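You operate a simulated robot arm through the tools that you are given. There is no shell and no other tool.

You run a simulated robot arm. Do the job below in one go: nothing can be reset, and whatever is moved stays where it is left.

Task
Cap the vial in the filler, move it to the low blue rack and load the vial from pocket A2.
Fine: add nothing; leave the slide at LOAD and the other vial in the low white rack alone.

The check looks at the end state, three seconds after you hand in, the way a careful person would. Anything else that was tipped, shoved, dropped, spilled or broken makes it a failure. A push-on lid holds only when it is set on centred and level and pressed home; a screw cap is set on level and turned clockwise until tight.

Robot
A 6-joint arm with a two-finger parallel gripper, fixed in place. Base frame: the origin is on the floor under the middle of its stand, x ahead of it, y to its left, z up; the work surface is at about z = 759. Units: mm, rad, N and s.
With the tool pointing down near the work surface it reaches from about 260 to 680 mm from the base axis. Its first joint turns from -1.152 to 1.152 rad. Payload 2.9 kg.
Tool frame: the origin (TCP) lies between the finger pads and is the grasp point; the fingertips stand 30 mm ahead of it; z points along the fingers, y is the line along which they close. The gripper opens to 110 mm. The fingers are 20 mm wide and 10 mm thick; the gripper's body (48 by 112 mm) begins 55 mm behind the TCP.
Orientation is that of the tool frame in the base frame, as a unit quaternion [x, y, z, w]. With the fingers straight down and closing along the base's y, the tool's x points along the base's -x, its y along +y and its z along -z.

Tools
- The arm moves only by the tool step_arm. Its argument "moves" is a list that holds one entry, the list of rows, each a list of 7 numbers: the turn, a rotation vector about the tool's x, y, z in rad, then the shift along the tool's x, y, z in m, then the opening in per cent of the stroke, from 0 (shut) to 100 (fully open). In form: [[[wx, wy, wz, x, y, z, hand], ...]]. A call has 1 to 20 rows; each row is the pose to reach, as a shift and turn from the pose commanded when the call began, along the tool's axes at that moment. A row lasts 0.2 s, in which the tool goes at most 50 mm and 0.15 rad; a call with a longer step from one row to the next is refused whole, and so is a gripper value outside its range. A pose out of reach is approached as far as the arm can. The call stops where the force on the tool passes 50 N (or 10 N more than at its start, if that is more) or the arm is blocked; 0.2 s more then pass. Each finger travels about 108 mm/s and halts on what it meets, pressing with about 29 N; the grip force reading is that of the motor and also rises with nothing between the fingers. The clock runs only during rows and for 0.2 s after the last one: add rows that repeat a pose to give the fingers time. It gives the time, the measured TCP pose, the force on the tool (base axes), the opening and the grip force at its end, in the units of the frame above (readings bear some noise), with the torque about the TCP (base axes, N m) and any sound that the robot's microphone picked up.
- Cameras (640 x 400 px; columns grow to the right, rows downward): "scene" is fixed at [79.6, 434.9, 1382.6]; the picture's right is [-0.73, -0.68, 0.00], its down [-0.40, 0.43, -0.81] and it looks along [0.55, -0.59, -0.59] (base axes); focal length 296 px, centre (320, 200). "wrist" rides on the gripper at [72, 17, -103] in the tool frame; the picture's right is [-0.23, 0.97, 0.00], its down [-0.76, -0.18, -0.62] and it looks along [-0.61, -0.14, 0.78] (tool axes); focal length 222 px, centre (320, 200). There is no depth. A picture from a camera that has moved, and an enlarged one, comes with that camera's place and axes in the base frame and with its lens.
- camera(camera): a new picture of that camera. The clock stands still meanwhile.
- zoom(camera, box): a new picture of the part [left, top, right, bottom] of that camera's present view, enlarged. The clock stands still meanwhile.
- sign_off(): hands the job in; it is judged then, once.

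Nothing tells you positions but the pictures and the camera data. Unless the task says otherwise, let go and move clear before handing in.

The tools are called after ">>>" as a command line: name --argument value ..., lists and objects as JSON in quotes. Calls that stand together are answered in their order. step_arm: Moves the arm, as the interface text tells. Its arguments: {"type":"object","properties":{"moves":{"type":"array","items":{"type":"array","items":{"type":"array","items":{"type":"number"}}}}},"required":["moves"]} The other tools are called the same way: camera (camera) takes a picture; zoom (camera, box) takes an enlarged picture of a part of a camera's view; sign_off () hands the job in.

At the start:

```text
time: 0.0
position: [344.5, 132.7, 1201.6]
tcp_rot: [0.0, 1.0, 0.0, 0.001]
wrist_force: [-1.0, 0.0, 0.2]
torque: [0.0, 0.0, 0.01]
width: 110.2
grip_force: 0.1
```

scene: 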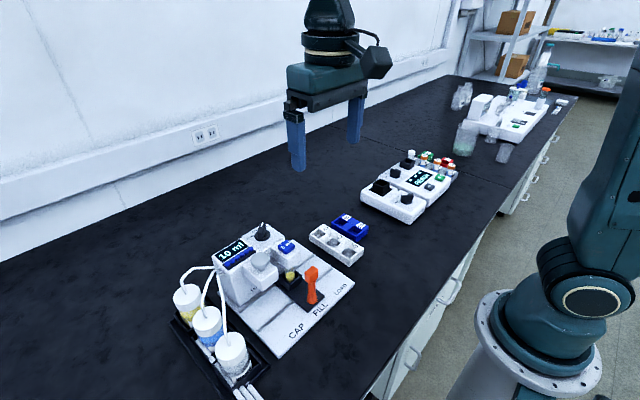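
wrist: 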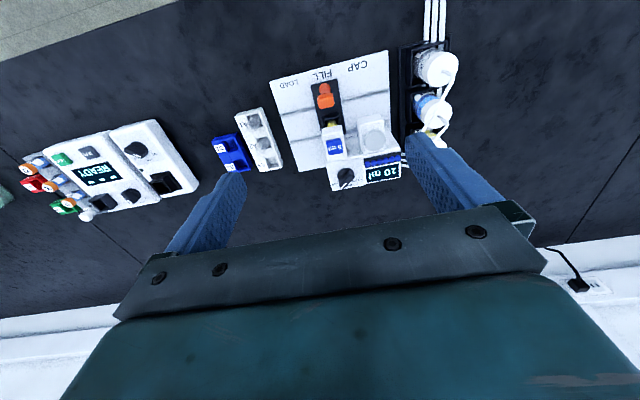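

I see a filler station with a slide (CAP / FILL / LOAD), a white rack and a blue rack, and a further device. I'll zoom in to understand the details before moving.

>>> zoom --camera "scene" --box '[160, 200, 380, 390]'

>>> zoom --camera "scene" --box '[280, 130, 480, 280]'

>>> zoom --camera "wrist" --box '[200, 40, 480, 200]'

>>> zoom --camera "wrist" --box '[0, 100, 300, 240]'

```text
2.11 times, centred on (270, 295) of scene
camera zoom: at [79.6, 434.9, 1382.6], right [-0.73, -0.68, 0.0], down [-0.4, 0.43, -0.81], along [0.55, -0.59, -0.59], focal length 623 px, centre (425, 0)
```

zoom: 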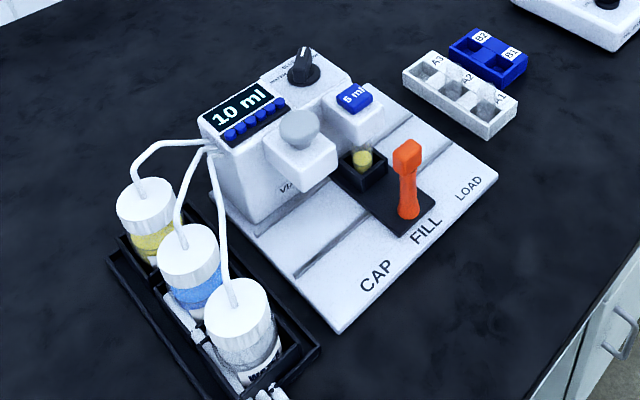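

```text
2.67 times, centred on (380, 205) of scene
camera zoom: at [79.6, 434.9, 1382.6], right [-0.73, -0.68, 0.0], down [-0.4, 0.43, -0.81], along [0.55, -0.59, -0.59], focal length 789 px, centre (160, 187)
```

zoom: 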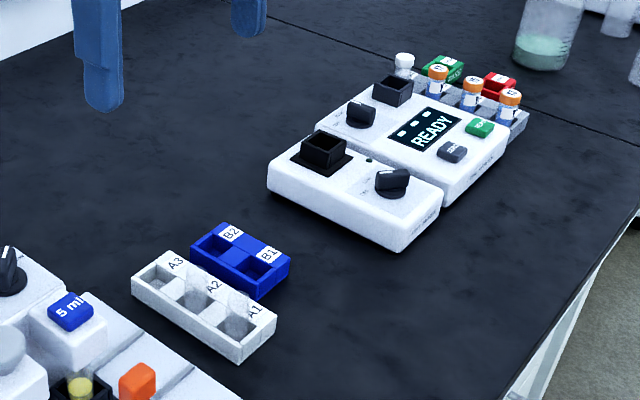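

```text
2.29 times, centred on (340, 120) of wrist
camera zoom: at [271.4, 150.1, 1306.2], right [0.23, 0.97, 0.0], down [0.76, -0.18, 0.62], along [0.61, -0.14, -0.78], focal length 508 px, centre (274, 383)
```

zoom: 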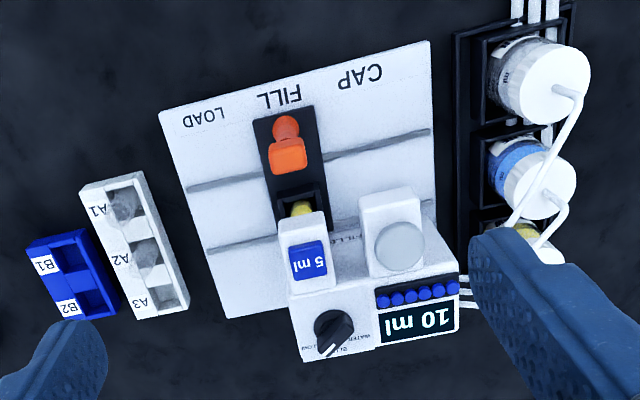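

```text
2.13 times, centred on (150, 170) of wrist
camera zoom: at [271.4, 150.1, 1306.2], right [0.23, 0.97, 0.0], down [0.76, -0.18, 0.62], along [0.61, -0.14, -0.78], focal length 474 px, centre (683, 264)
```

zoom: 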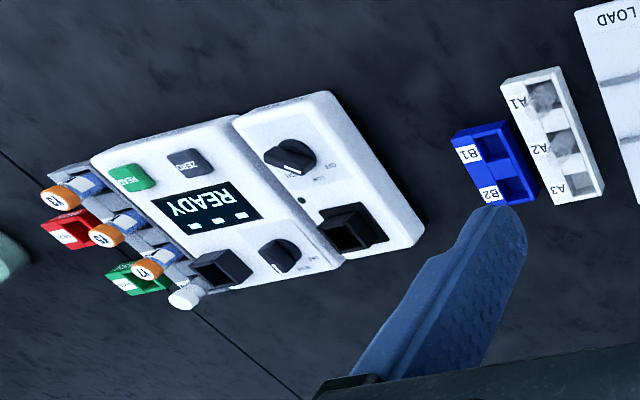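

The slide is at FILL holding an uncapped vial with yellow liquid; a plunger-type capper stands at CAP, and vials sit in A1 and A2 of the white rack. I'll lower the arm partway above the filler for closer wrist views.

>>> step_arm --moves '[[[0, 0, 0, -0.005, 0.002, 0.045, 100], [0, 0, 0, -0.01, 0.004, 0.09, 100], [0, 0, 0, -0.015, 0.006, 0.135, 100], [0, 0, 0, -0.02, 0.007, 0.18, 100], [0, 0, 0, -0.025, 0.007, 0.21, 100], [0, 0, 0, -0.025, 0.007, 0.21, 100]]]'

>>> camera --camera "wrist"

>>> camera --camera "scene"

```text
time: 1.4
position: [369.9, 140.2, 990.7]
tcp_rot: [0.0, 1.0, -0.001, 0.0]
wrist_force: [0.5, -0.1, 0.3]
torque: [-0.03, 0.01, -0.01]
width: 110.0
grip_force: 0.0
```

```text
taken
camera wrist: at [297.3, 157.4, 1094.6], right [0.23, 0.97, 0.0], down [0.76, -0.18, 0.62], along [0.61, -0.14, -0.78], focal length 222 px, centre (320, 200)
```

wrist: 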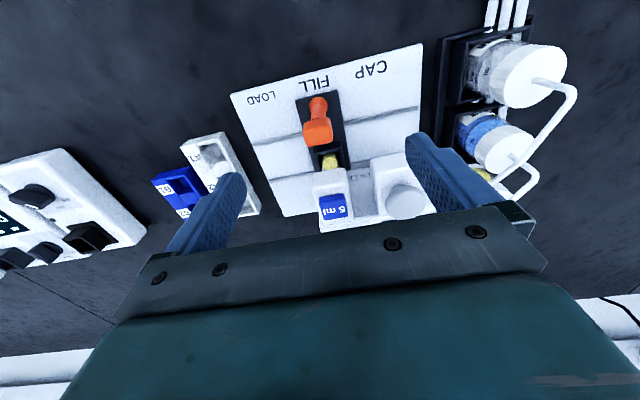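

```text
taken
```

scene: 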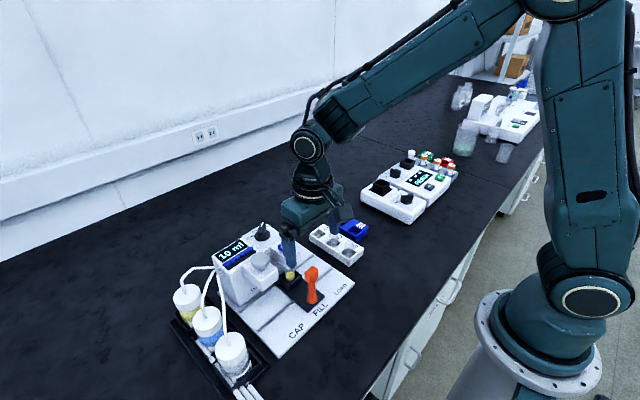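

>>> zoom --camera "wrist" --box '[220, 30, 440, 230]'

>>> zoom --camera "scene" --box '[220, 210, 320, 320]'

>>> zoom --camera "wrist" --box '[140, 120, 270, 220]'

```text
2.00 times, centred on (330, 130) of wrist
camera zoom: at [297.3, 157.4, 1094.6], right [0.23, 0.97, 0.0], down [0.76, -0.18, 0.62], along [0.61, -0.14, -0.78], focal length 444 px, centre (300, 340)
```

zoom: 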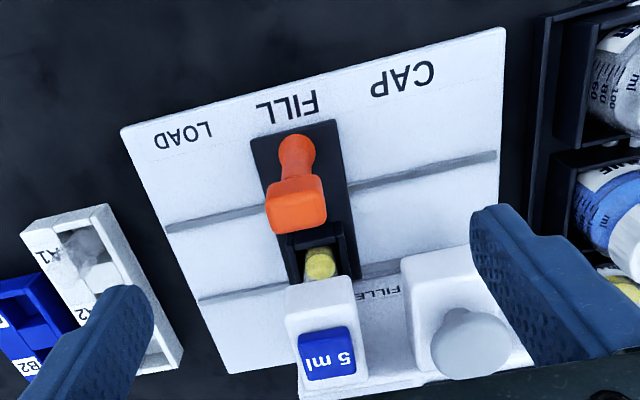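

```text
3.64 times, centred on (270, 265) of scene
camera zoom: at [79.6, 434.9, 1382.6], right [-0.73, -0.68, 0.0], down [-0.4, 0.43, -0.81], along [0.55, -0.59, -0.59], focal length 1076 px, centre (502, -36)
```

zoom: 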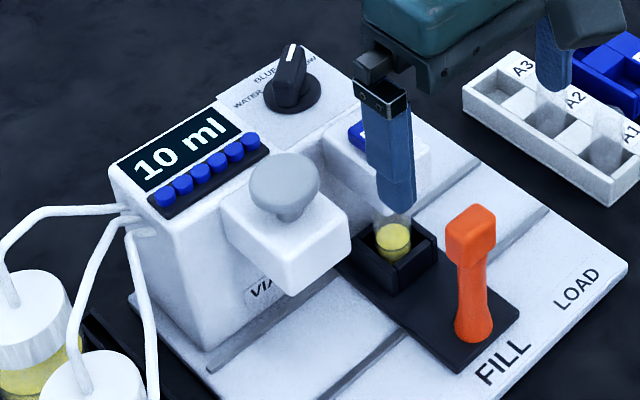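

```text
4.00 times, centred on (205, 170) of wrist
camera zoom: at [297.3, 157.4, 1094.6], right [0.23, 0.97, 0.0], down [0.76, -0.18, 0.62], along [0.61, -0.14, -0.78], focal length 888 px, centre (780, 320)
```

zoom: 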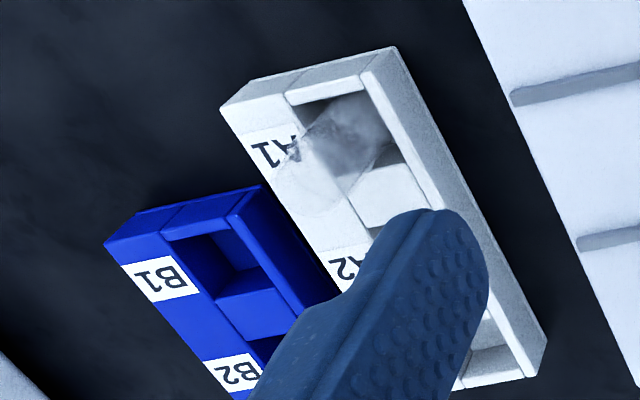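

The lever top looks to be near (386, 135, 875), the vial near (457, 137), and the capper plunger near (460, 210, 916). I'll move just above the lever and look again.

>>> step_arm --moves '[[[0, 0, 0, -0.01, -0.004, 0.03, 100], [0, 0, 0, -0.015, -0.005, 0.06, 100], [0, 0, 0, -0.015, -0.005, 0.06, 100]]]'

>>> camera --camera "wrist"

>>> zoom --camera "scene" --box '[220, 210, 340, 320]'

```text
time: 2.2
position: [387.1, 135.2, 934.9]
tcp_rot: [0.0, 1.0, 0.0, -0.001]
wrist_force: [0.0, 1.1, -0.6]
torque: [-0.02, 0.01, -0.02]
width: 110.0
grip_force: 0.0
```

```text
taken
camera wrist: at [314.0, 151.4, 1038.5], right [0.23, 0.97, 0.0], down [0.76, -0.18, 0.62], along [0.61, -0.14, -0.78], focal length 222 px, centre (320, 200)
```

wrist: 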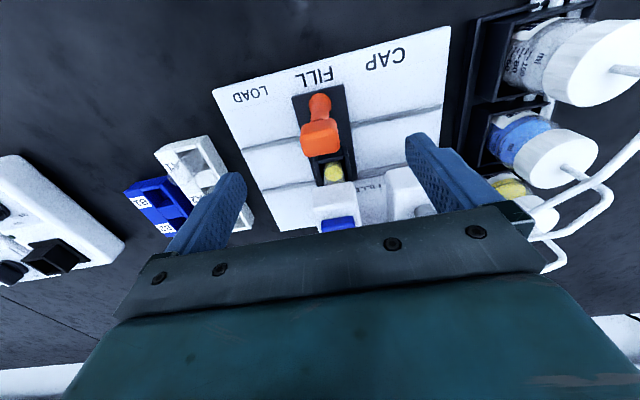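

```text
3.64 times, centred on (280, 265) of scene
camera zoom: at [79.6, 434.9, 1382.6], right [-0.73, -0.68, 0.0], down [-0.4, 0.43, -0.81], along [0.55, -0.59, -0.59], focal length 1076 px, centre (466, -36)
```

zoom: 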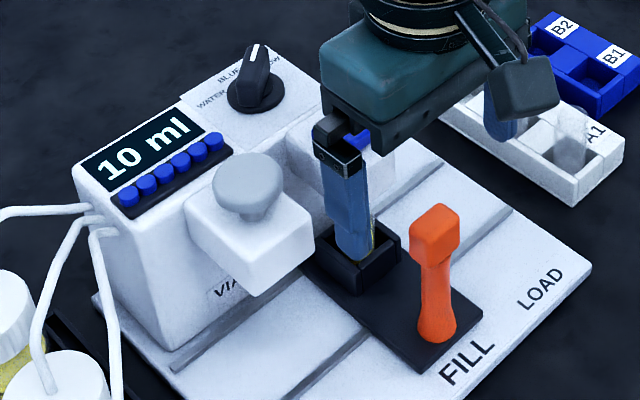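

The fingers straddle the lever line. I'll zoom in on the lever to get its exact position.

>>> zoom --camera "wrist" --box '[240, 60, 420, 240]'

```text
2.22 times, centred on (330, 150) of wrist
camera zoom: at [314.0, 151.4, 1038.5], right [0.23, 0.97, 0.0], down [0.76, -0.18, 0.62], along [0.61, -0.14, -0.78], focal length 494 px, centre (298, 311)
```

zoom: 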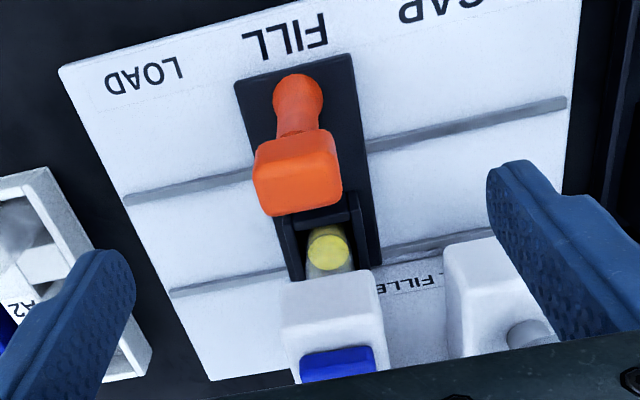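

The lever head is about 26 mm wide, centred near (384, 136), with its top at z≈874. I'll descend around it and close on it.

>>> step_arm --moves '[[[0, 0, 0, 0.003, 0.001, 0.035, 100], [0, 0, 0, 0.003, 0.001, 0.068, 100], [0, 0, 0, 0.003, 0.001, 0.068, 60], [0, 0, 0, 0.003, 0.001, 0.068, 40], [0, 0, 0, 0.003, 0.001, 0.068, 0], [0, 0, 0, 0.003, 0.001, 0.068, 0], [0, 0, 0, 0.003, 0.001, 0.068, 0]]]'

>>> zoom --camera "scene" --box '[220, 210, 340, 320]'

>>> camera --camera "wrist"

```text
time: 3.8
position: [383.8, 135.8, 866.1]
tcp_rot: [0.0, 1.0, 0.0, 0.001]
wrist_force: [-0.4, -1.1, -5.9]
torque: [0.07, -0.64, 0.02]
width: 29.7
grip_force: 45.0
```

```text
3.64 times, centred on (280, 265) of scene
camera zoom: at [79.6, 434.9, 1382.6], right [-0.73, -0.68, 0.0], down [-0.4, 0.43, -0.81], along [0.55, -0.59, -0.59], focal length 1076 px, centre (466, -36)
```

zoom: 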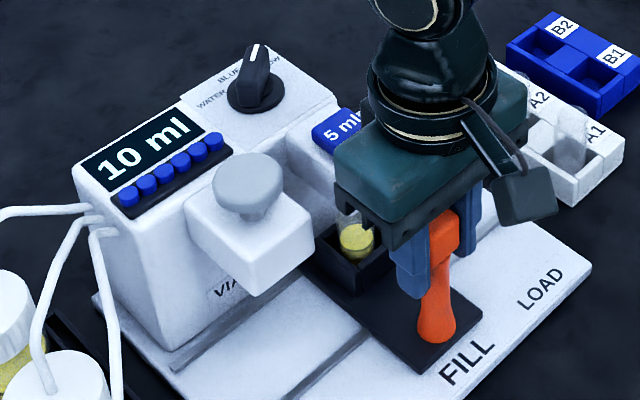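

```text
taken
camera wrist: at [309.9, 152.4, 970.3], right [0.23, 0.97, 0.0], down [0.76, -0.18, 0.62], along [0.61, -0.14, -0.78], focal length 222 px, centre (320, 200)
```

wrist: 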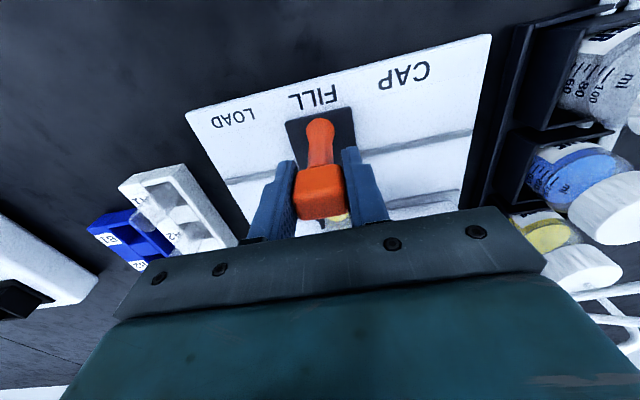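

The lever head is gripped (29.7 mm). I'll slide it toward CAP (+y) gently and watch force and sound.

>>> step_arm --moves '[[[0, 0, 0, 0, 0.004, 0, 0], [0, 0, 0, 0, 0.01, 0, 0], [0, 0, 0, 0, 0.018, 0, 0], [0, 0, 0, 0, 0.026, 0, 0], [0, 0, 0, 0, 0.034, 0, 0], [0, 0, 0, 0, 0.04, 0, 0]]]'

>>> zoom --camera "scene" --box '[220, 210, 340, 320]'

```text
time: 5.2
position: [383.2, 178.4, 865.1]
tcp_rot: [0.0, 1.0, 0.001, 0.003]
wrist_force: [9.7, 0.2, 23.8]
torque: [-0.16, -1.07, 0.08]
width: 29.9
grip_force: 44.8
```

```text
3.64 times, centred on (280, 265) of scene
camera zoom: at [79.5, 434.7, 1382.6], right [-0.73, -0.68, 0.0], down [-0.4, 0.43, -0.81], along [0.55, -0.59, -0.59], focal length 1076 px, centre (466, -36)
```

zoom: 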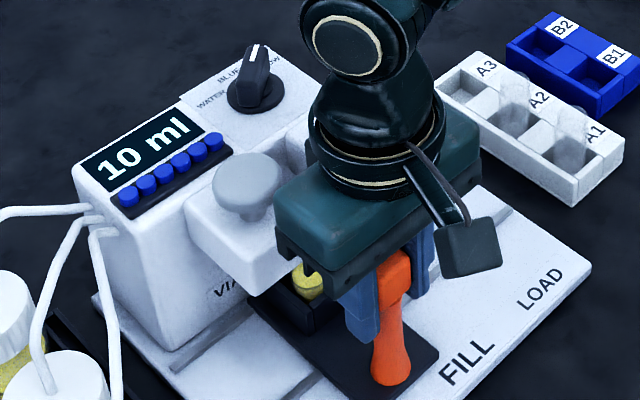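

The slide is moving with the lever; some vertical load has built up, so I'll ease the hand up about 1.5 mm while continuing toward CAP.

>>> step_arm --moves '[[[0, 0, 0, -0.0005, 0, -0.0015, 0], [0, 0, 0, -0.0005, 0.006, -0.0015, 0], [0, 0, 0, -0.0005, 0.012, -0.0015, 0], [0, 0, 0, -0.0005, 0.018, -0.0015, 0], [0, 0, 0, -0.0005, 0.024, -0.0015, 0], [0, 0, 0, -0.0005, 0.028, -0.0015, 0]]]'

>>> camera --camera "wrist"

>>> zoom --camera "scene" --box '[220, 210, 340, 320]'

```text
time: 6.6
position: [382.6, 203.9, 867.7]
tcp_rot: [0.0, 1.0, 0.001, 0.002]
wrist_force: [5.4, 1.0, 28.6]
torque: [-0.18, -0.84, -0.18]
width: 29.8
grip_force: 44.9
```

```text
taken
camera wrist: at [309.4, 220.6, 969.8], right [0.23, 0.97, 0.0], down [0.76, -0.18, 0.62], along [0.61, -0.14, -0.78], focal length 222 px, centre (320, 200)
```

wrist: 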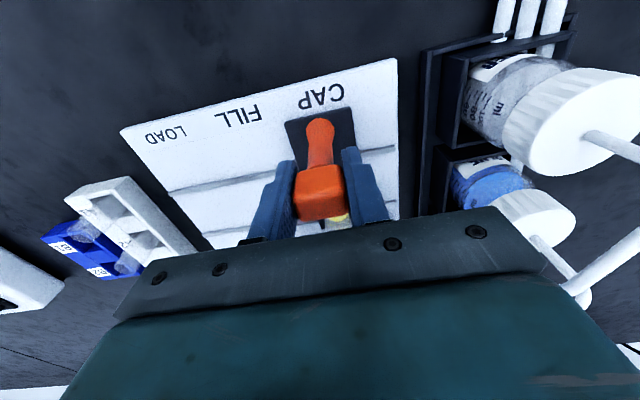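

```text
3.64 times, centred on (280, 265) of scene
camera zoom: at [79.3, 434.7, 1382.6], right [-0.73, -0.68, 0.0], down [-0.4, 0.43, -0.81], along [0.55, -0.59, -0.59], focal length 1076 px, centre (466, -36)
```

zoom: 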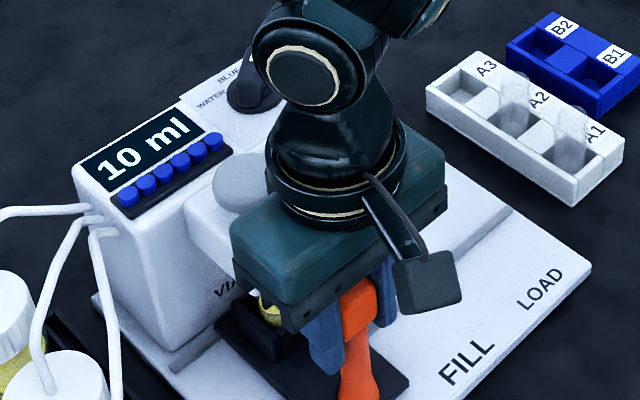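

The slide is near CAP, but there's a vertical load of ~28 N. I'll ease the hand up slightly in place to see whether it is just arm drift against the lever.

>>> step_arm --moves '[[[0, 0, 0, 0, 0, -0.001, 0], [0, 0, 0, 0, 0, -0.001, 0]]]'

```text
time: 7.2
position: [383.0, 204.4, 866.6]
tcp_rot: [0.001, 1.0, 0.0, 0.0]
wrist_force: [10.2, 2.0, 10.5]
torque: [0.05, -1.24, 0.16]
width: 29.7
grip_force: 44.5
```

That was drift (load fell with 1 mm). I'll continue the last few millimetres toward CAP in small steps.

>>> step_arm --moves '[[[0, 0, 0, -0.0004, 0.002, -0.0005, 0], [0, 0, 0, -0.0004, 0.004, -0.0005, 0], [0, 0, 0, -0.0004, 0.005, -0.0005, 0], [0, 0, 0, -0.0004, 0.005, -0.0005, 0]]]'

>>> zoom --camera "wrist" --box '[220, 60, 420, 240]'

>>> zoom --camera "scene" --box '[220, 230, 330, 330]'

```text
time: 8.2
position: [382.4, 208.6, 865.2]
tcp_rot: [0.001, 1.0, 0.0, 0.0]
wrist_force: [21.6, 0.7, -9.4]
torque: [0.07, 0.26, 0.15]
width: 29.7
grip_force: 45.2
```

```text
2.22 times, centred on (320, 150) of wrist
camera zoom: at [309.6, 226.3, 969.9], right [0.23, 0.97, 0.0], down [0.76, -0.18, 0.62], along [0.61, -0.14, -0.78], focal length 494 px, centre (320, 311)
```

zoom: 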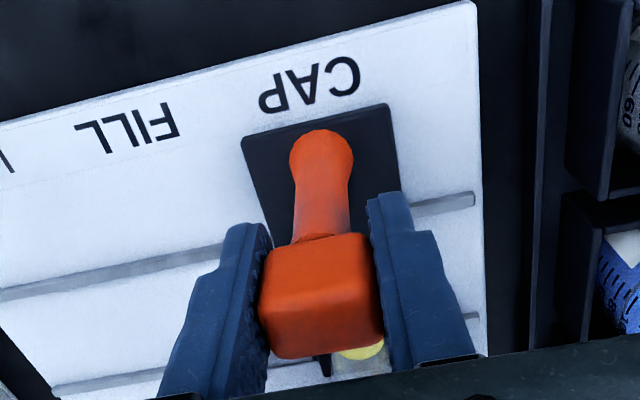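

```text
4.00 times, centred on (275, 280) of scene
camera zoom: at [80.2, 434.9, 1382.5], right [-0.73, -0.68, 0.0], down [-0.4, 0.43, -0.81], along [0.55, -0.59, -0.59], focal length 1184 px, centre (500, -120)
```

zoom: 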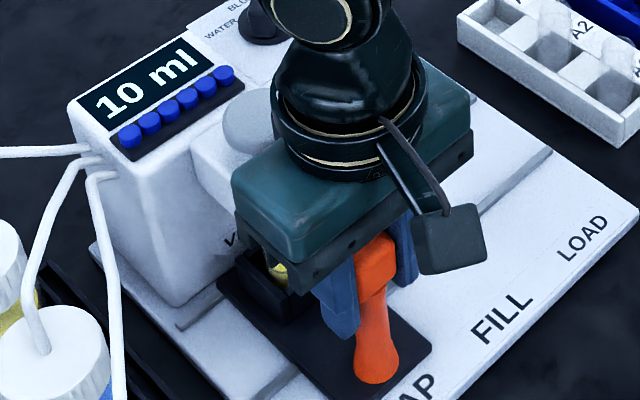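

The slide is within about 1–2 mm of the CAP mark. I'll nudge the rest, relieving the x load too.

>>> step_arm --moves '[[[0, 0, 0, -0.0006, 0, 0.0003, 0], [0, 0, 0, -0.0006, 0.001, 0.0003, 0], [0, 0, 0, -0.0006, 0.0015, 0.0003, 0], [0, 0, 0, -0.0006, 0.0015, 0.0003, 0]]]'

```text
time: 9.2
position: [382.1, 211.1, 866.0]
tcp_rot: [0.001, 1.0, 0.0, -0.001]
wrist_force: [12.6, -7.9, -16.1]
torque: [0.32, -0.99, 0.22]
width: 29.5
grip_force: 44.6
```

A y resistance (−8 N) appears now, suggesting a stop or detent at CAP. One more small nudge to confirm.

>>> step_arm --moves '[[[0, 0, 0, -0.0003, 0.0007, -0.0006, 0], [0, 0, 0, -0.0003, 0.0007, -0.0006, 0]]]'

```text
time: 9.8
position: [383.1, 209.2, 866.6]
tcp_rot: [0.0, 1.0, -0.002, -0.003]
wrist_force: [12.0, -12.2, -34.9]
torque: [0.5, -0.31, 0.07]
width: 29.9
grip_force: 45.0
```

The slide is against its CAP stop. I'll lower slightly to relieve, release the lever, and check.

>>> step_arm --moves '[[[0, 0, 0, 0, -0.0007, 0.001, 0], [0, 0, 0, 0, -0.0007, 0.001, 30], [0, 0, 0, 0, -0.0007, 0.001, 50], [0, 0, 0, 0, -0.0007, 0.001, 50], [0, 0, 0, 0, -0.0007, -0.02, 50], [0, 0, 0, 0, -0.0007, -0.06, 50], [0, 0, 0, 0, -0.0007, -0.1, 50], [0, 0, 0, 0, -0.0007, -0.1, 50]]]'

>>> camera --camera "wrist"

>>> zoom --camera "scene" --box '[200, 220, 340, 340]'

```text
time: 11.6
position: [385.3, 212.1, 969.4]
tcp_rot: [0.0, 1.0, 0.0, 0.0]
wrist_force: [0.0, 0.8, -0.6]
torque: [-0.02, 0.02, -0.01]
width: 55.1
grip_force: 0.0
```

```text
taken
camera wrist: at [312.5, 229.0, 1074.8], right [0.23, 0.97, 0.0], down [0.76, -0.18, 0.62], along [0.61, -0.14, -0.78], focal length 222 px, centre (320, 200)
```

wrist: 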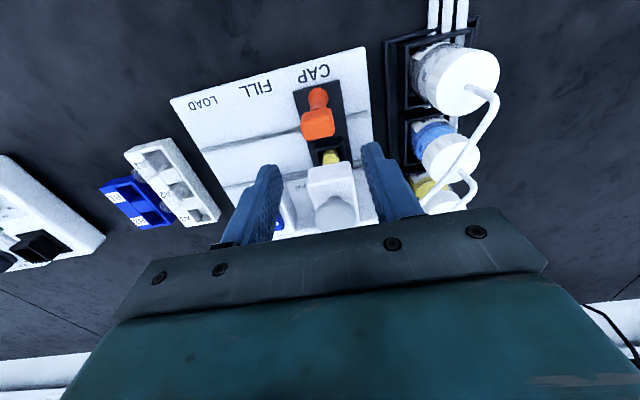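

```text
3.33 times, centred on (270, 280) of scene
camera zoom: at [79.5, 434.9, 1382.6], right [-0.73, -0.68, 0.0], down [-0.4, 0.43, -0.81], along [0.55, -0.59, -0.59], focal length 986 px, centre (487, -67)
```

zoom: 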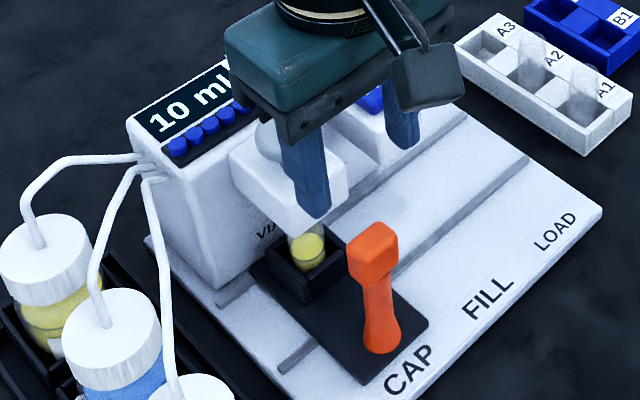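

The slide sits at CAP with the vial under the capper head. I'll zoom in on the vial and plunger.

>>> zoom --camera "wrist" --box '[260, 60, 400, 240]'

>>> zoom --camera "scene" --box '[230, 240, 330, 330]'

```text
2.22 times, centred on (330, 150) of wrist
camera zoom: at [312.5, 229.0, 1074.8], right [0.23, 0.97, 0.0], down [0.76, -0.18, 0.62], along [0.61, -0.14, -0.78], focal length 494 px, centre (298, 311)
```

zoom: 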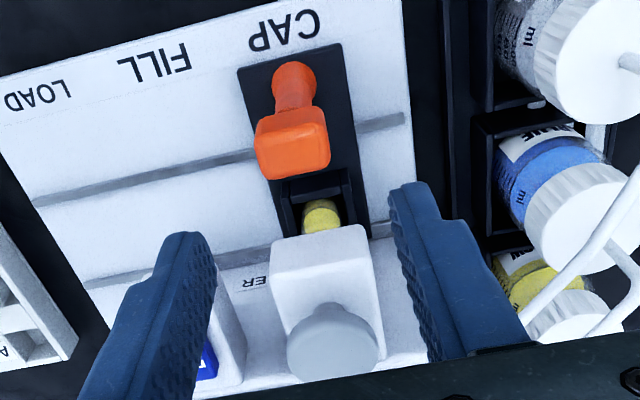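

```text
4.44 times, centred on (280, 285) of scene
camera zoom: at [79.5, 434.9, 1382.6], right [-0.73, -0.68, 0.0], down [-0.4, 0.43, -0.81], along [0.55, -0.59, -0.59], focal length 1315 px, centre (498, -178)
```

zoom: 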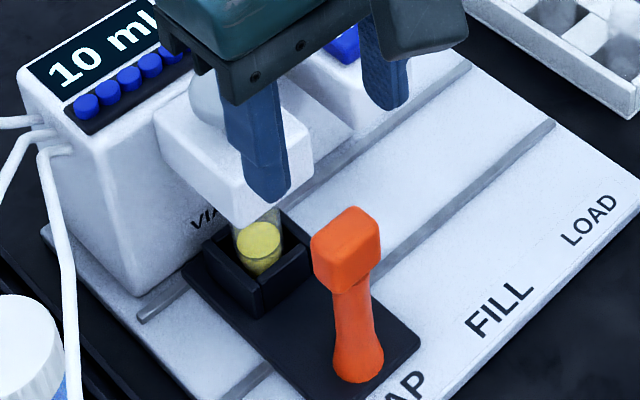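

The plunger top is at about (460, 211, 915), directly above the vial's station. I'll close the fingers, move over it, and hover above.

>>> step_arm --moves '[[[0, 0, 0, -0.02, 0, 0, 20], [0, 0, 0, -0.05, -0.001, 0, 0], [0, 0, 0, -0.074, -0.001, 0, 0], [0, 0, 0, -0.074, -0.001, 0, 0], [0, 0, 0, -0.074, -0.001, 0, 0]]]'

>>> camera --camera "wrist"

>>> zoom --camera "scene" --box '[200, 200, 340, 320]'

```text
time: 12.8
position: [460.1, 210.6, 968.3]
tcp_rot: [0.001, 1.0, -0.001, -0.001]
wrist_force: [-0.8, 1.0, 0.8]
torque: [0.0, 0.02, -0.01]
width: 0.1
grip_force: 28.8
```

```text
taken
camera wrist: at [385.7, 227.6, 1072.4], right [0.23, 0.97, 0.0], down [0.76, -0.18, 0.62], along [0.61, -0.14, -0.78], focal length 222 px, centre (320, 200)
```

wrist: 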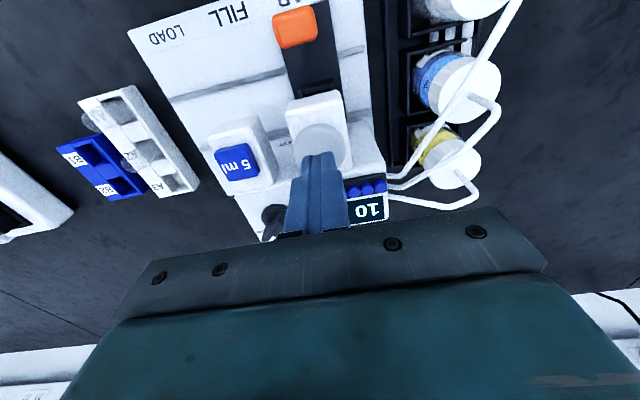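

```text
3.33 times, centred on (270, 260) of scene
camera zoom: at [79.6, 434.9, 1382.6], right [-0.73, -0.68, 0.0], down [-0.4, 0.43, -0.81], along [0.55, -0.59, -0.59], focal length 986 px, centre (487, 0)
```

zoom: 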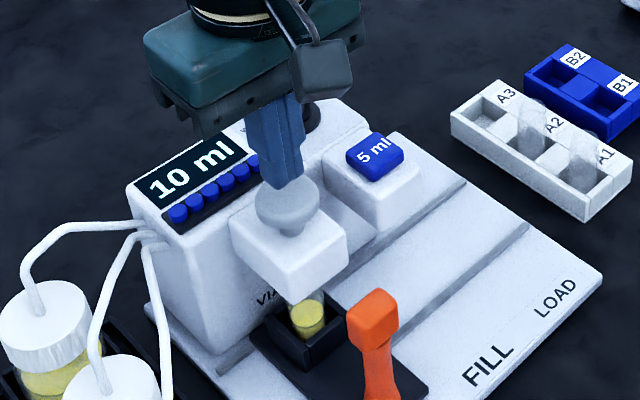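

Fingertips are centred over the plunger. I'll descend and press it down slowly, relying on the force stop.

>>> step_arm --moves '[[[0, 0, 0, 0, 0, 0.012, 0], [0, 0, 0, 0, 0, 0.018, 0], [0, 0, 0, 0, 0, 0.022, 0], [0, 0, 0, 0, 0, 0.025, 0], [0, 0, 0, 0, 0, 0.028, 0], [0, 0, 0, 0, 0, 0.031, 0], [0, 0, 0, 0, 0, 0.034, 0], [0, 0, 0, 0, 0, 0.037, 0], [0, 0, 0, 0, 0, 0.04, 0]]]'

>>> zoom --camera "scene" --box '[200, 200, 340, 320]'

```text
time: 14.5
position: [458.1, 208.5, 938.8]
tcp_rot: [0.0, 1.0, 0.002, 0.004]
wrist_force: [-5.4, -2.3, 19.1]
torque: [-0.08, 0.12, 0.03]
width: 0.0
grip_force: 29.4
stopped in row 8: the force on the tool passed its limit at 54 N (the readings are from after the stop); the commanded pose is now the measured one
```

```text
3.33 times, centred on (270, 260) of scene
camera zoom: at [79.1, 434.7, 1382.6], right [-0.73, -0.68, 0.0], down [-0.4, 0.43, -0.81], along [0.55, -0.59, -0.59], focal length 986 px, centre (487, 0)
```

zoom: 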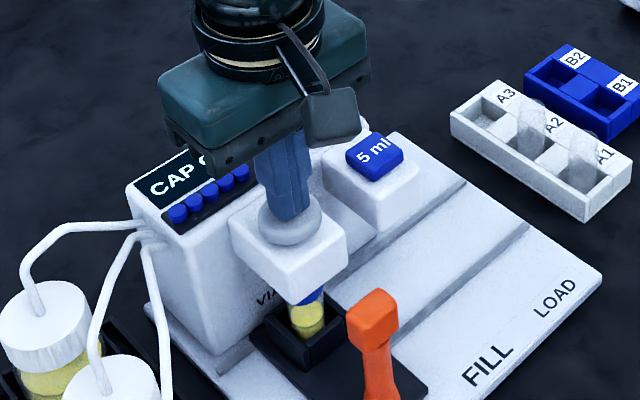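

A blue cap now shows on the vial and the display changed. Let me zoom in on both.

>>> zoom --camera "scene" --box '[220, 240, 260, 270]'

>>> zoom --camera "scene" --box '[250, 265, 310, 315]'

```text
13.33 times, centred on (240, 255) of scene
camera zoom: at [79.1, 434.7, 1382.6], right [-0.73, -0.68, 0.0], down [-0.4, 0.43, -0.81], along [0.55, -0.59, -0.59], focal length 3945 px, centre (1387, -533)
```

zoom: 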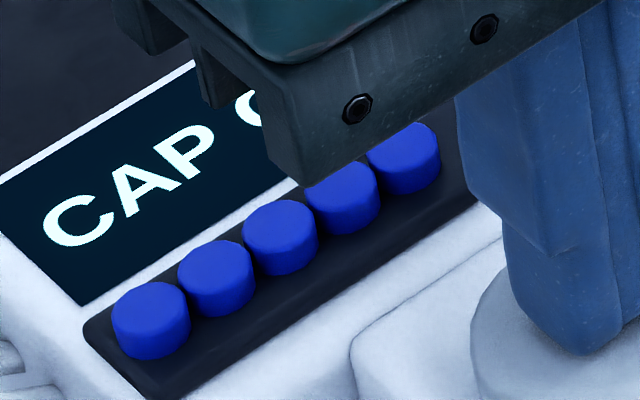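

```text
8.00 times, centred on (280, 290) of scene
camera zoom: at [79.1, 434.7, 1382.6], right [-0.73, -0.68, 0.0], down [-0.4, 0.43, -0.81], along [0.55, -0.59, -0.59], focal length 2367 px, centre (640, -520)
```

zoom: 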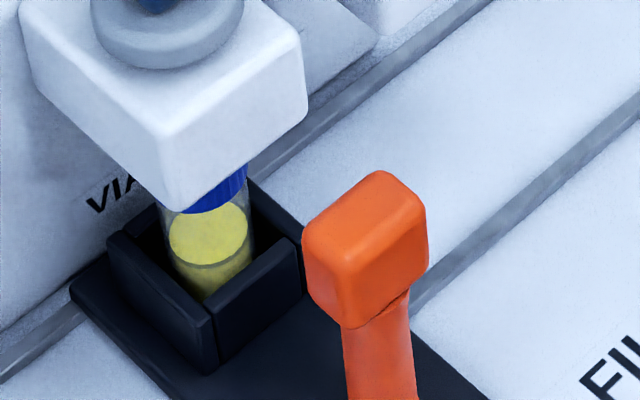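

The display reads "CAP O…" and the cap is on under the head. I'll press a little more to make sure it's fully home before releasing.

>>> step_arm --moves '[[[0, 0, 0, 0, 0, 0.001, 0], [0, 0, 0, 0, 0, 0.002, 0], [0, 0, 0, 0, 0, 0.003, 0], [0, 0, 0, 0, 0, 0.004, 0]]]'

>>> zoom --camera "scene" --box '[210, 225, 310, 315]'

```text
time: 15.4
position: [460.1, 211.1, 937.7]
tcp_rot: [0.0, 1.0, 0.003, 0.007]
wrist_force: [-5.7, -1.7, 19.0]
torque: [-0.06, 0.16, 0.0]
width: 0.2
grip_force: 28.8
stopped in row 4: the force on the tool passed its limit at 51 N (the readings are from after the stop); the commanded pose is now the measured one
```

```text
4.44 times, centred on (260, 270) of scene
camera zoom: at [79.2, 434.7, 1382.6], right [-0.73, -0.68, 0.0], down [-0.4, 0.43, -0.81], along [0.55, -0.59, -0.59], focal length 1315 px, centre (587, -111)
```

zoom: 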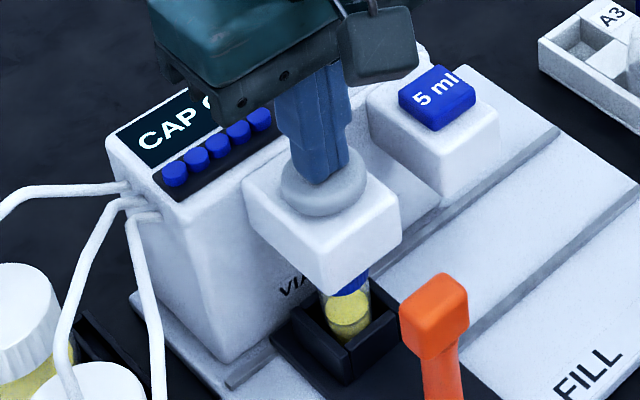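

The plunger is bottomed out at both presses. I'll raise clear, straighten the small tilt, and read the display.

>>> step_arm --moves '[[[0, 0, 0, 0, 0, -0.01, 0], [0.003, 0.007, 0, 0, 0, -0.03, 0], [0.006, 0.014, 0, 0, 0, -0.06, 0], [0.006, 0.014, 0, 0.04, -0.03, -0.09, 0], [0.006, 0.014, 0, 0.08, -0.06, -0.1, 0], [0.006, 0.014, 0, 0.08, -0.06, -0.1, 0], [0.006, 0.014, 0, 0.08, -0.06, -0.1, 0]]]'

>>> zoom --camera "scene" --box '[210, 225, 330, 325]'

>>> camera --camera "wrist"

```text
refused: row 4 steps farther than a row can; nothing moved
```

```text
4.00 times, centred on (270, 275) of scene
camera zoom: at [79.2, 434.7, 1382.6], right [-0.73, -0.68, 0.0], down [-0.4, 0.43, -0.81], along [0.55, -0.59, -0.59], focal length 1184 px, centre (520, -100)
```

zoom: 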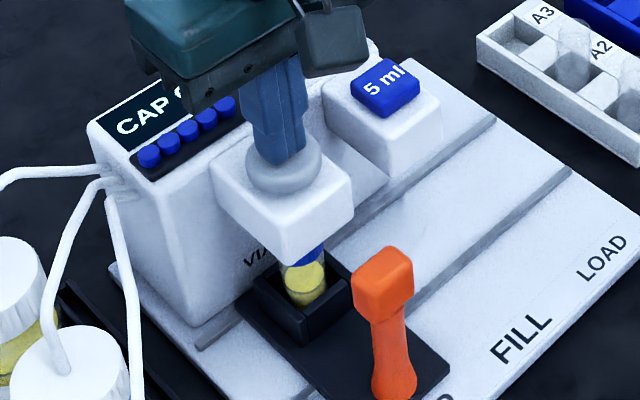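

```text
taken
camera wrist: at [385.0, 226.2, 1042.1], right [0.23, 0.97, 0.01], down [0.75, -0.18, 0.63], along [0.62, -0.14, -0.77], focal length 222 px, centre (320, 200)
```

wrist: 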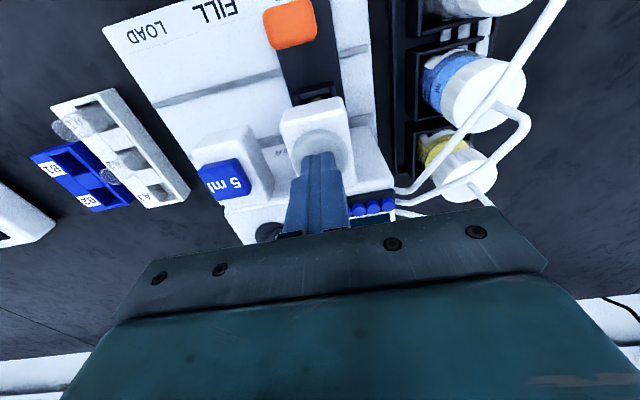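

The row step was too long, so nothing moved; the arm is still on the plunger. I'll raise straight up first with smaller steps, then back off toward the lever side.

>>> step_arm --moves '[[[0, 0, 0, 0, 0, -0.01, 0], [0.003, 0.007, 0, 0, 0, -0.03, 0], [0.006, 0.014, 0, 0, 0, -0.06, 0], [0.006, 0.014, 0, 0.02, 0, -0.09, 0], [0.006, 0.014, 0, 0.05, 0, -0.1, 0], [0.006, 0.014, 0, 0.075, 0, -0.1, 0], [0.006, 0.014, 0, 0.075, 0, -0.1, 0]]]'

>>> zoom --camera "scene" --box '[210, 225, 330, 325]'

>>> camera --camera "wrist"

```text
time: 17.0
position: [380.5, 208.1, 1039.2]
tcp_rot: [0.0, 1.0, -0.001, -0.002]
wrist_force: [0.7, 0.1, -0.7]
torque: [-0.03, -0.02, 0.02]
width: 0.0
grip_force: 29.3
```

```text
4.00 times, centred on (270, 275) of scene
camera zoom: at [79.5, 434.9, 1382.6], right [-0.73, -0.68, 0.0], down [-0.4, 0.43, -0.81], along [0.55, -0.59, -0.59], focal length 1184 px, centre (520, -100)
```

zoom: 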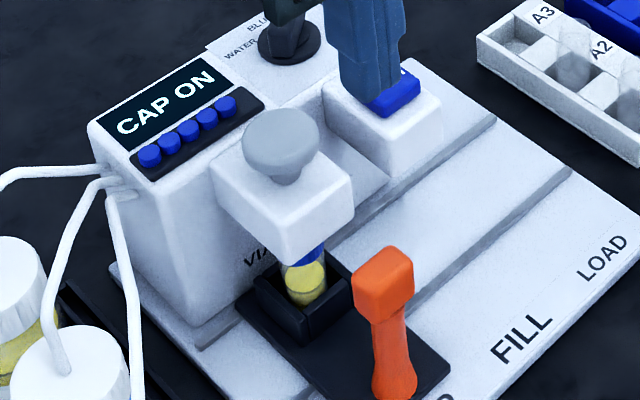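

```text
taken
camera wrist: at [307.9, 225.0, 1143.1], right [0.23, 0.97, 0.0], down [0.76, -0.18, 0.62], along [0.6, -0.14, -0.78], focal length 222 px, centre (320, 200)
```

wrist: 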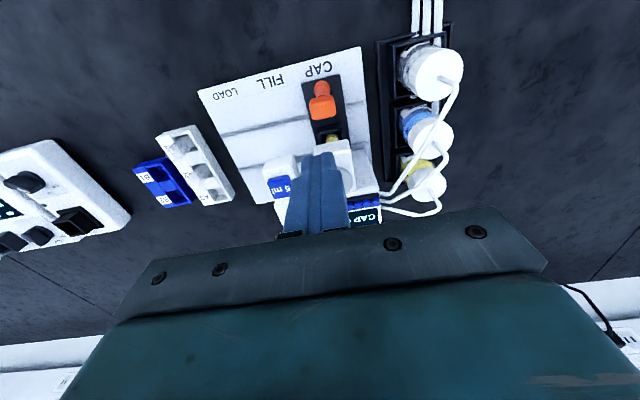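

The display reads "CAP ON" and the plunger has returned. Next I'll cage the lever loosely with the fingers and slide it all the way to LOAD (−y).

>>> step_arm --moves '[[[0, 0, 0, -0.0035, 0.0025, 0.02, 60], [0, 0, 0, -0.0035, 0.0025, 0.06, 60], [0, 0, 0, -0.0035, 0.0025, 0.1, 60], [0, 0, 0, -0.0035, 0.0025, 0.14, 60], [0, 0, 0, -0.0035, 0.0025, 0.165, 60], [0, 0, 0, -0.0035, 0.0025, 0.173, 60], [0, 0, 0, -0.0035, 0.0025, 0.173, 31], [0, 0, 0, -0.0035, 0.0025, 0.173, 31]]]'

>>> camera --camera "wrist"

```text
time: 18.8
position: [386.8, 212.2, 861.8]
tcp_rot: [0.0, 1.0, 0.0, -0.001]
wrist_force: [-0.6, -1.6, 0.0]
torque: [0.01, 0.01, 0.0]
width: 34.4
grip_force: 0.5
```

```text
taken
camera wrist: at [314.2, 229.2, 966.1], right [0.23, 0.97, 0.0], down [0.76, -0.18, 0.62], along [0.6, -0.14, -0.78], focal length 222 px, centre (320, 200)
```

wrist: 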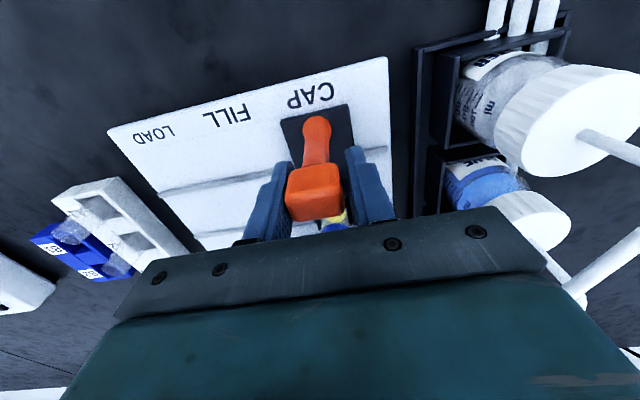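

The lever is loosely caged without load. Now I'll slide it toward LOAD.

>>> step_arm --moves '[[[0, 0, 0, 0, -0.004, 0, 31], [0, 0, 0, 0, -0.01, 0, 31], [0, 0, 0, 0, -0.018, 0, 31], [0, 0, 0, 0, -0.026, 0, 31], [0, 0, 0, 0, -0.034, 0, 31], [0, 0, 0, 0, -0.042, 0, 31], [0, 0, 0, 0, -0.05, 0, 31], [0, 0, 0, 0, -0.058, 0, 31], [0, 0, 0, 0, -0.066, 0, 31], [0, 0, 0, 0, -0.074, 0, 31], [0, 0, 0, 0, -0.082, 0, 31], [0, 0, 0, 0, -0.09, 0, 31], [0, 0, 0, 0, -0.098, 0, 31], [0, 0, 0, 0, -0.106, 0, 31], [0, 0, 0, 0, -0.114, 0, 31], [0, 0, 0, 0, -0.122, 0, 31], [0, 0, 0, 0, -0.13, 0, 31], [0, 0, 0, 0, -0.136, 0, 31], [0, 0, 0, 0, -0.14, 0, 31]]]'

>>> camera --camera "wrist"

>>> zoom --camera "scene" --box '[220, 210, 370, 330]'

```text
time: 22.8
position: [385.4, 70.4, 862.6]
tcp_rot: [0.0, 1.0, 0.001, -0.002]
wrist_force: [-0.2, 1.4, 0.8]
torque: [0.0, 0.0, -0.03]
width: 34.4
grip_force: 0.3
```

```text
taken
camera wrist: at [312.7, 87.4, 967.2], right [0.23, 0.97, 0.0], down [0.76, -0.18, 0.62], along [0.6, -0.14, -0.78], focal length 222 px, centre (320, 200)
```

wrist: 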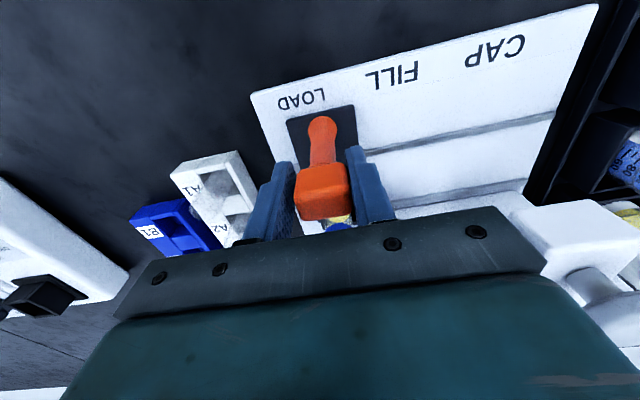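

```text
3.33 times, centred on (295, 270) of scene
camera zoom: at [79.5, 434.9, 1382.6], right [-0.73, -0.68, 0.0], down [-0.4, 0.43, -0.81], along [0.55, -0.59, -0.59], focal length 986 px, centre (403, -33)
```

zoom: 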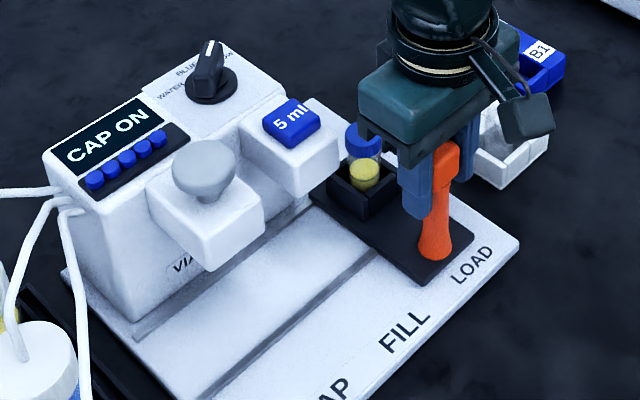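

The slide is almost at LOAD. I'll push on gently until it meets its stop.

>>> step_arm --moves '[[[0, 0, 0, 0, -0.002, 0, 31], [0, 0, 0, 0, -0.004, 0, 31], [0, 0, 0, 0, -0.005, 0, 31], [0, 0, 0, 0, -0.006, 0, 31], [0, 0, 0, 0, -0.006, 0, 31]]]'

>>> zoom --camera "wrist" --box '[230, 60, 430, 240]'

```text
time: 24.0
position: [386.9, 65.6, 863.9]
tcp_rot: [0.0, 1.0, -0.001, -0.001]
wrist_force: [-1.6, -1.5, 0.0]
torque: [0.02, 0.02, -0.01]
width: 35.0
grip_force: 0.7
```

```text
2.22 times, centred on (330, 150) of wrist
camera zoom: at [313.9, 82.7, 967.6], right [0.23, 0.97, 0.0], down [0.76, -0.18, 0.62], along [0.6, -0.14, -0.78], focal length 494 px, centre (298, 311)
```

zoom: 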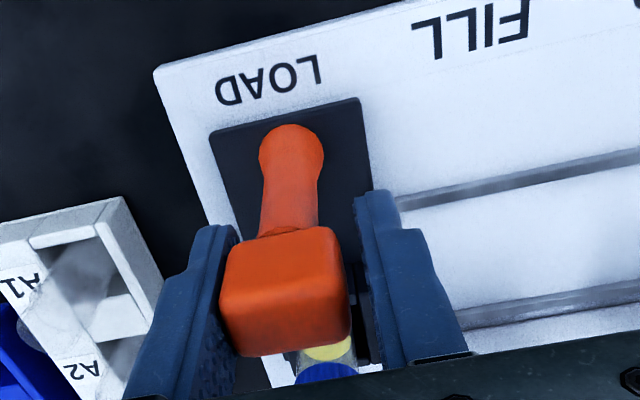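

The slide is about 3–4 mm short of LOAD. I'll continue in small steps until resistance shows.

>>> step_arm --moves '[[[0, 0, 0, 0, -0.001, 0, 31], [0, 0, 0, 0, -0.002, 0, 31], [0, 0, 0, 0, -0.003, 0, 31], [0, 0, 0, 0, -0.004, 0, 31], [0, 0, 0, 0, -0.004, 0, 31]]]'

>>> zoom --camera "wrist" --box '[230, 60, 430, 240]'

```text
time: 25.2
position: [385.5, 61.3, 862.6]
tcp_rot: [0.0, 1.0, -0.001, -0.002]
wrist_force: [0.1, 0.4, 0.2]
torque: [0.0, -0.02, -0.02]
width: 34.0
grip_force: 0.0
```

```text
2.22 times, centred on (330, 150) of wrist
camera zoom: at [313.1, 78.5, 967.2], right [0.23, 0.97, 0.0], down [0.76, -0.18, 0.62], along [0.6, -0.14, -0.78], focal length 494 px, centre (298, 311)
```

zoom: 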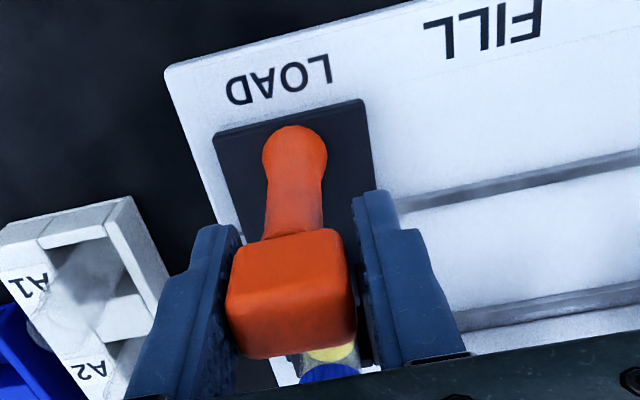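

Still no resistance; about 2 mm more to the mark. Continuing gently.

>>> step_arm --moves '[[[0, 0, 0, 0, -0.001, 0, 31], [0, 0, 0, 0, -0.002, 0, 31], [0, 0, 0, 0, -0.003, 0, 31], [0, 0, 0, 0, -0.003, 0, 31]]]'

>>> zoom --camera "wrist" --box '[230, 60, 430, 240]'

```text
time: 26.2
position: [385.6, 57.8, 862.8]
tcp_rot: [0.0, 1.0, 0.0, -0.002]
wrist_force: [-0.6, -0.1, -0.1]
torque: [-0.02, -0.01, 0.0]
width: 34.1
grip_force: 0.1
```

```text
2.22 times, centred on (330, 150) of wrist
camera zoom: at [313.1, 75.2, 967.4], right [0.23, 0.97, 0.0], down [0.76, -0.18, 0.62], along [0.6, -0.14, -0.78], focal length 494 px, centre (298, 311)
```

zoom: 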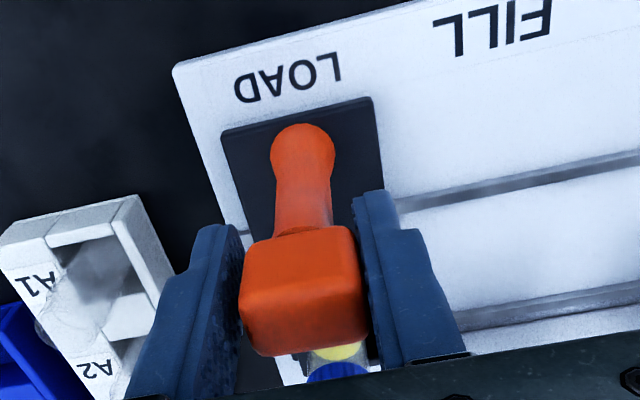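

The fingers have just caught up with the lever. A few more millimetres.

>>> step_arm --moves '[[[0, 0, 0, 0, -0.001, 0, 31], [0, 0, 0, 0, -0.002, 0, 31], [0, 0, 0, 0, -0.003, 0, 31], [0, 0, 0, 0, -0.003, 0, 31]]]'

>>> zoom --camera "wrist" --box '[230, 60, 430, 240]'

```text
time: 27.2
position: [386.7, 56.3, 862.8]
tcp_rot: [-0.001, 1.0, -0.001, -0.002]
wrist_force: [-2.6, 7.9, 2.9]
torque: [0.04, 0.03, -0.04]
width: 38.2
grip_force: 4.4
```

```text
2.22 times, centred on (330, 150) of wrist
camera zoom: at [313.6, 72.5, 967.3], right [0.23, 0.97, 0.0], down [0.76, -0.18, 0.62], along [0.6, -0.14, -0.78], focal length 494 px, centre (298, 311)
```

zoom: 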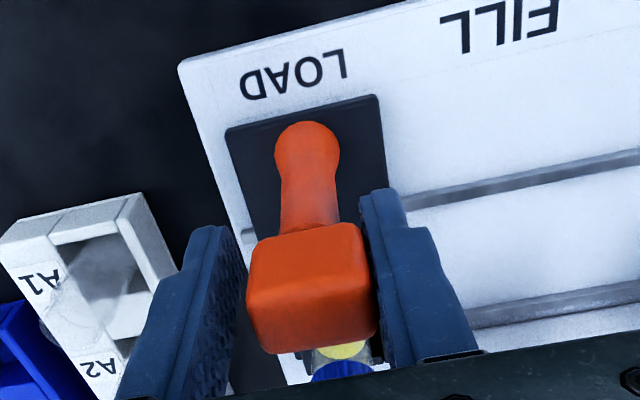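

The lever now resists (8 N) and the finger yields, so it's at or near its LOAD stop. I'll re-centre, grip it, and give one firm small push to confirm.

>>> step_arm --moves '[[[0, 0, 0, 0, 0.003, 0, 36], [0, 0, 0, 0, 0.0055, 0, 36], [0, 0, 0, 0, 0.0055, 0, 20], [0, 0, 0, 0, 0.0055, 0, 0], [0, 0, 0, 0, 0.0055, 0, 0]]]'

```text
time: 28.4
position: [386.7, 59.7, 861.9]
tcp_rot: [0.0, 1.0, -0.001, -0.001]
wrist_force: [0.2, -1.7, 1.3]
torque: [-0.12, -0.08, -0.28]
width: 29.8
grip_force: 44.8
```

>>> step_arm --moves '[[[0, 0, 0, 0, -0.0006, 0, 0], [0, 0, 0, 0, -0.0012, 0, 0], [0, 0, 0, 0, -0.0012, 0, 0]]]'

```text
time: 29.2
position: [385.8, 60.0, 862.6]
tcp_rot: [-0.001, 1.0, 0.0, -0.002]
wrist_force: [-2.2, -0.2, -9.3]
torque: [0.14, -1.36, -0.13]
width: 29.7
grip_force: 45.2
```

No y load yet; another small push.

>>> step_arm --moves '[[[0, 0, 0, 0, -0.0007, 0, 0], [0, 0, 0, 0, -0.0014, 0, 0], [0, 0, 0, 0, -0.002, 0, 0], [0, 0, 0, 0, -0.002, 0, 0]]]'

>>> zoom --camera "wrist" --box '[230, 60, 430, 240]'

```text
time: 30.2
position: [386.3, 60.5, 861.4]
tcp_rot: [-0.001, 1.0, 0.001, -0.002]
wrist_force: [0.6, 19.0, -5.5]
torque: [-0.22, 0.97, -0.48]
width: 30.1
grip_force: 44.8
```

```text
2.22 times, centred on (330, 150) of wrist
camera zoom: at [313.6, 76.2, 967.6], right [0.22, 0.97, 0.0], down [0.76, -0.18, 0.62], along [0.6, -0.14, -0.79], focal length 494 px, centre (298, 311)
```

zoom: 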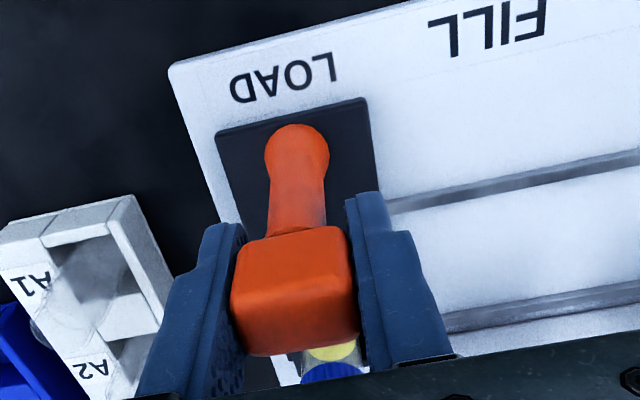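

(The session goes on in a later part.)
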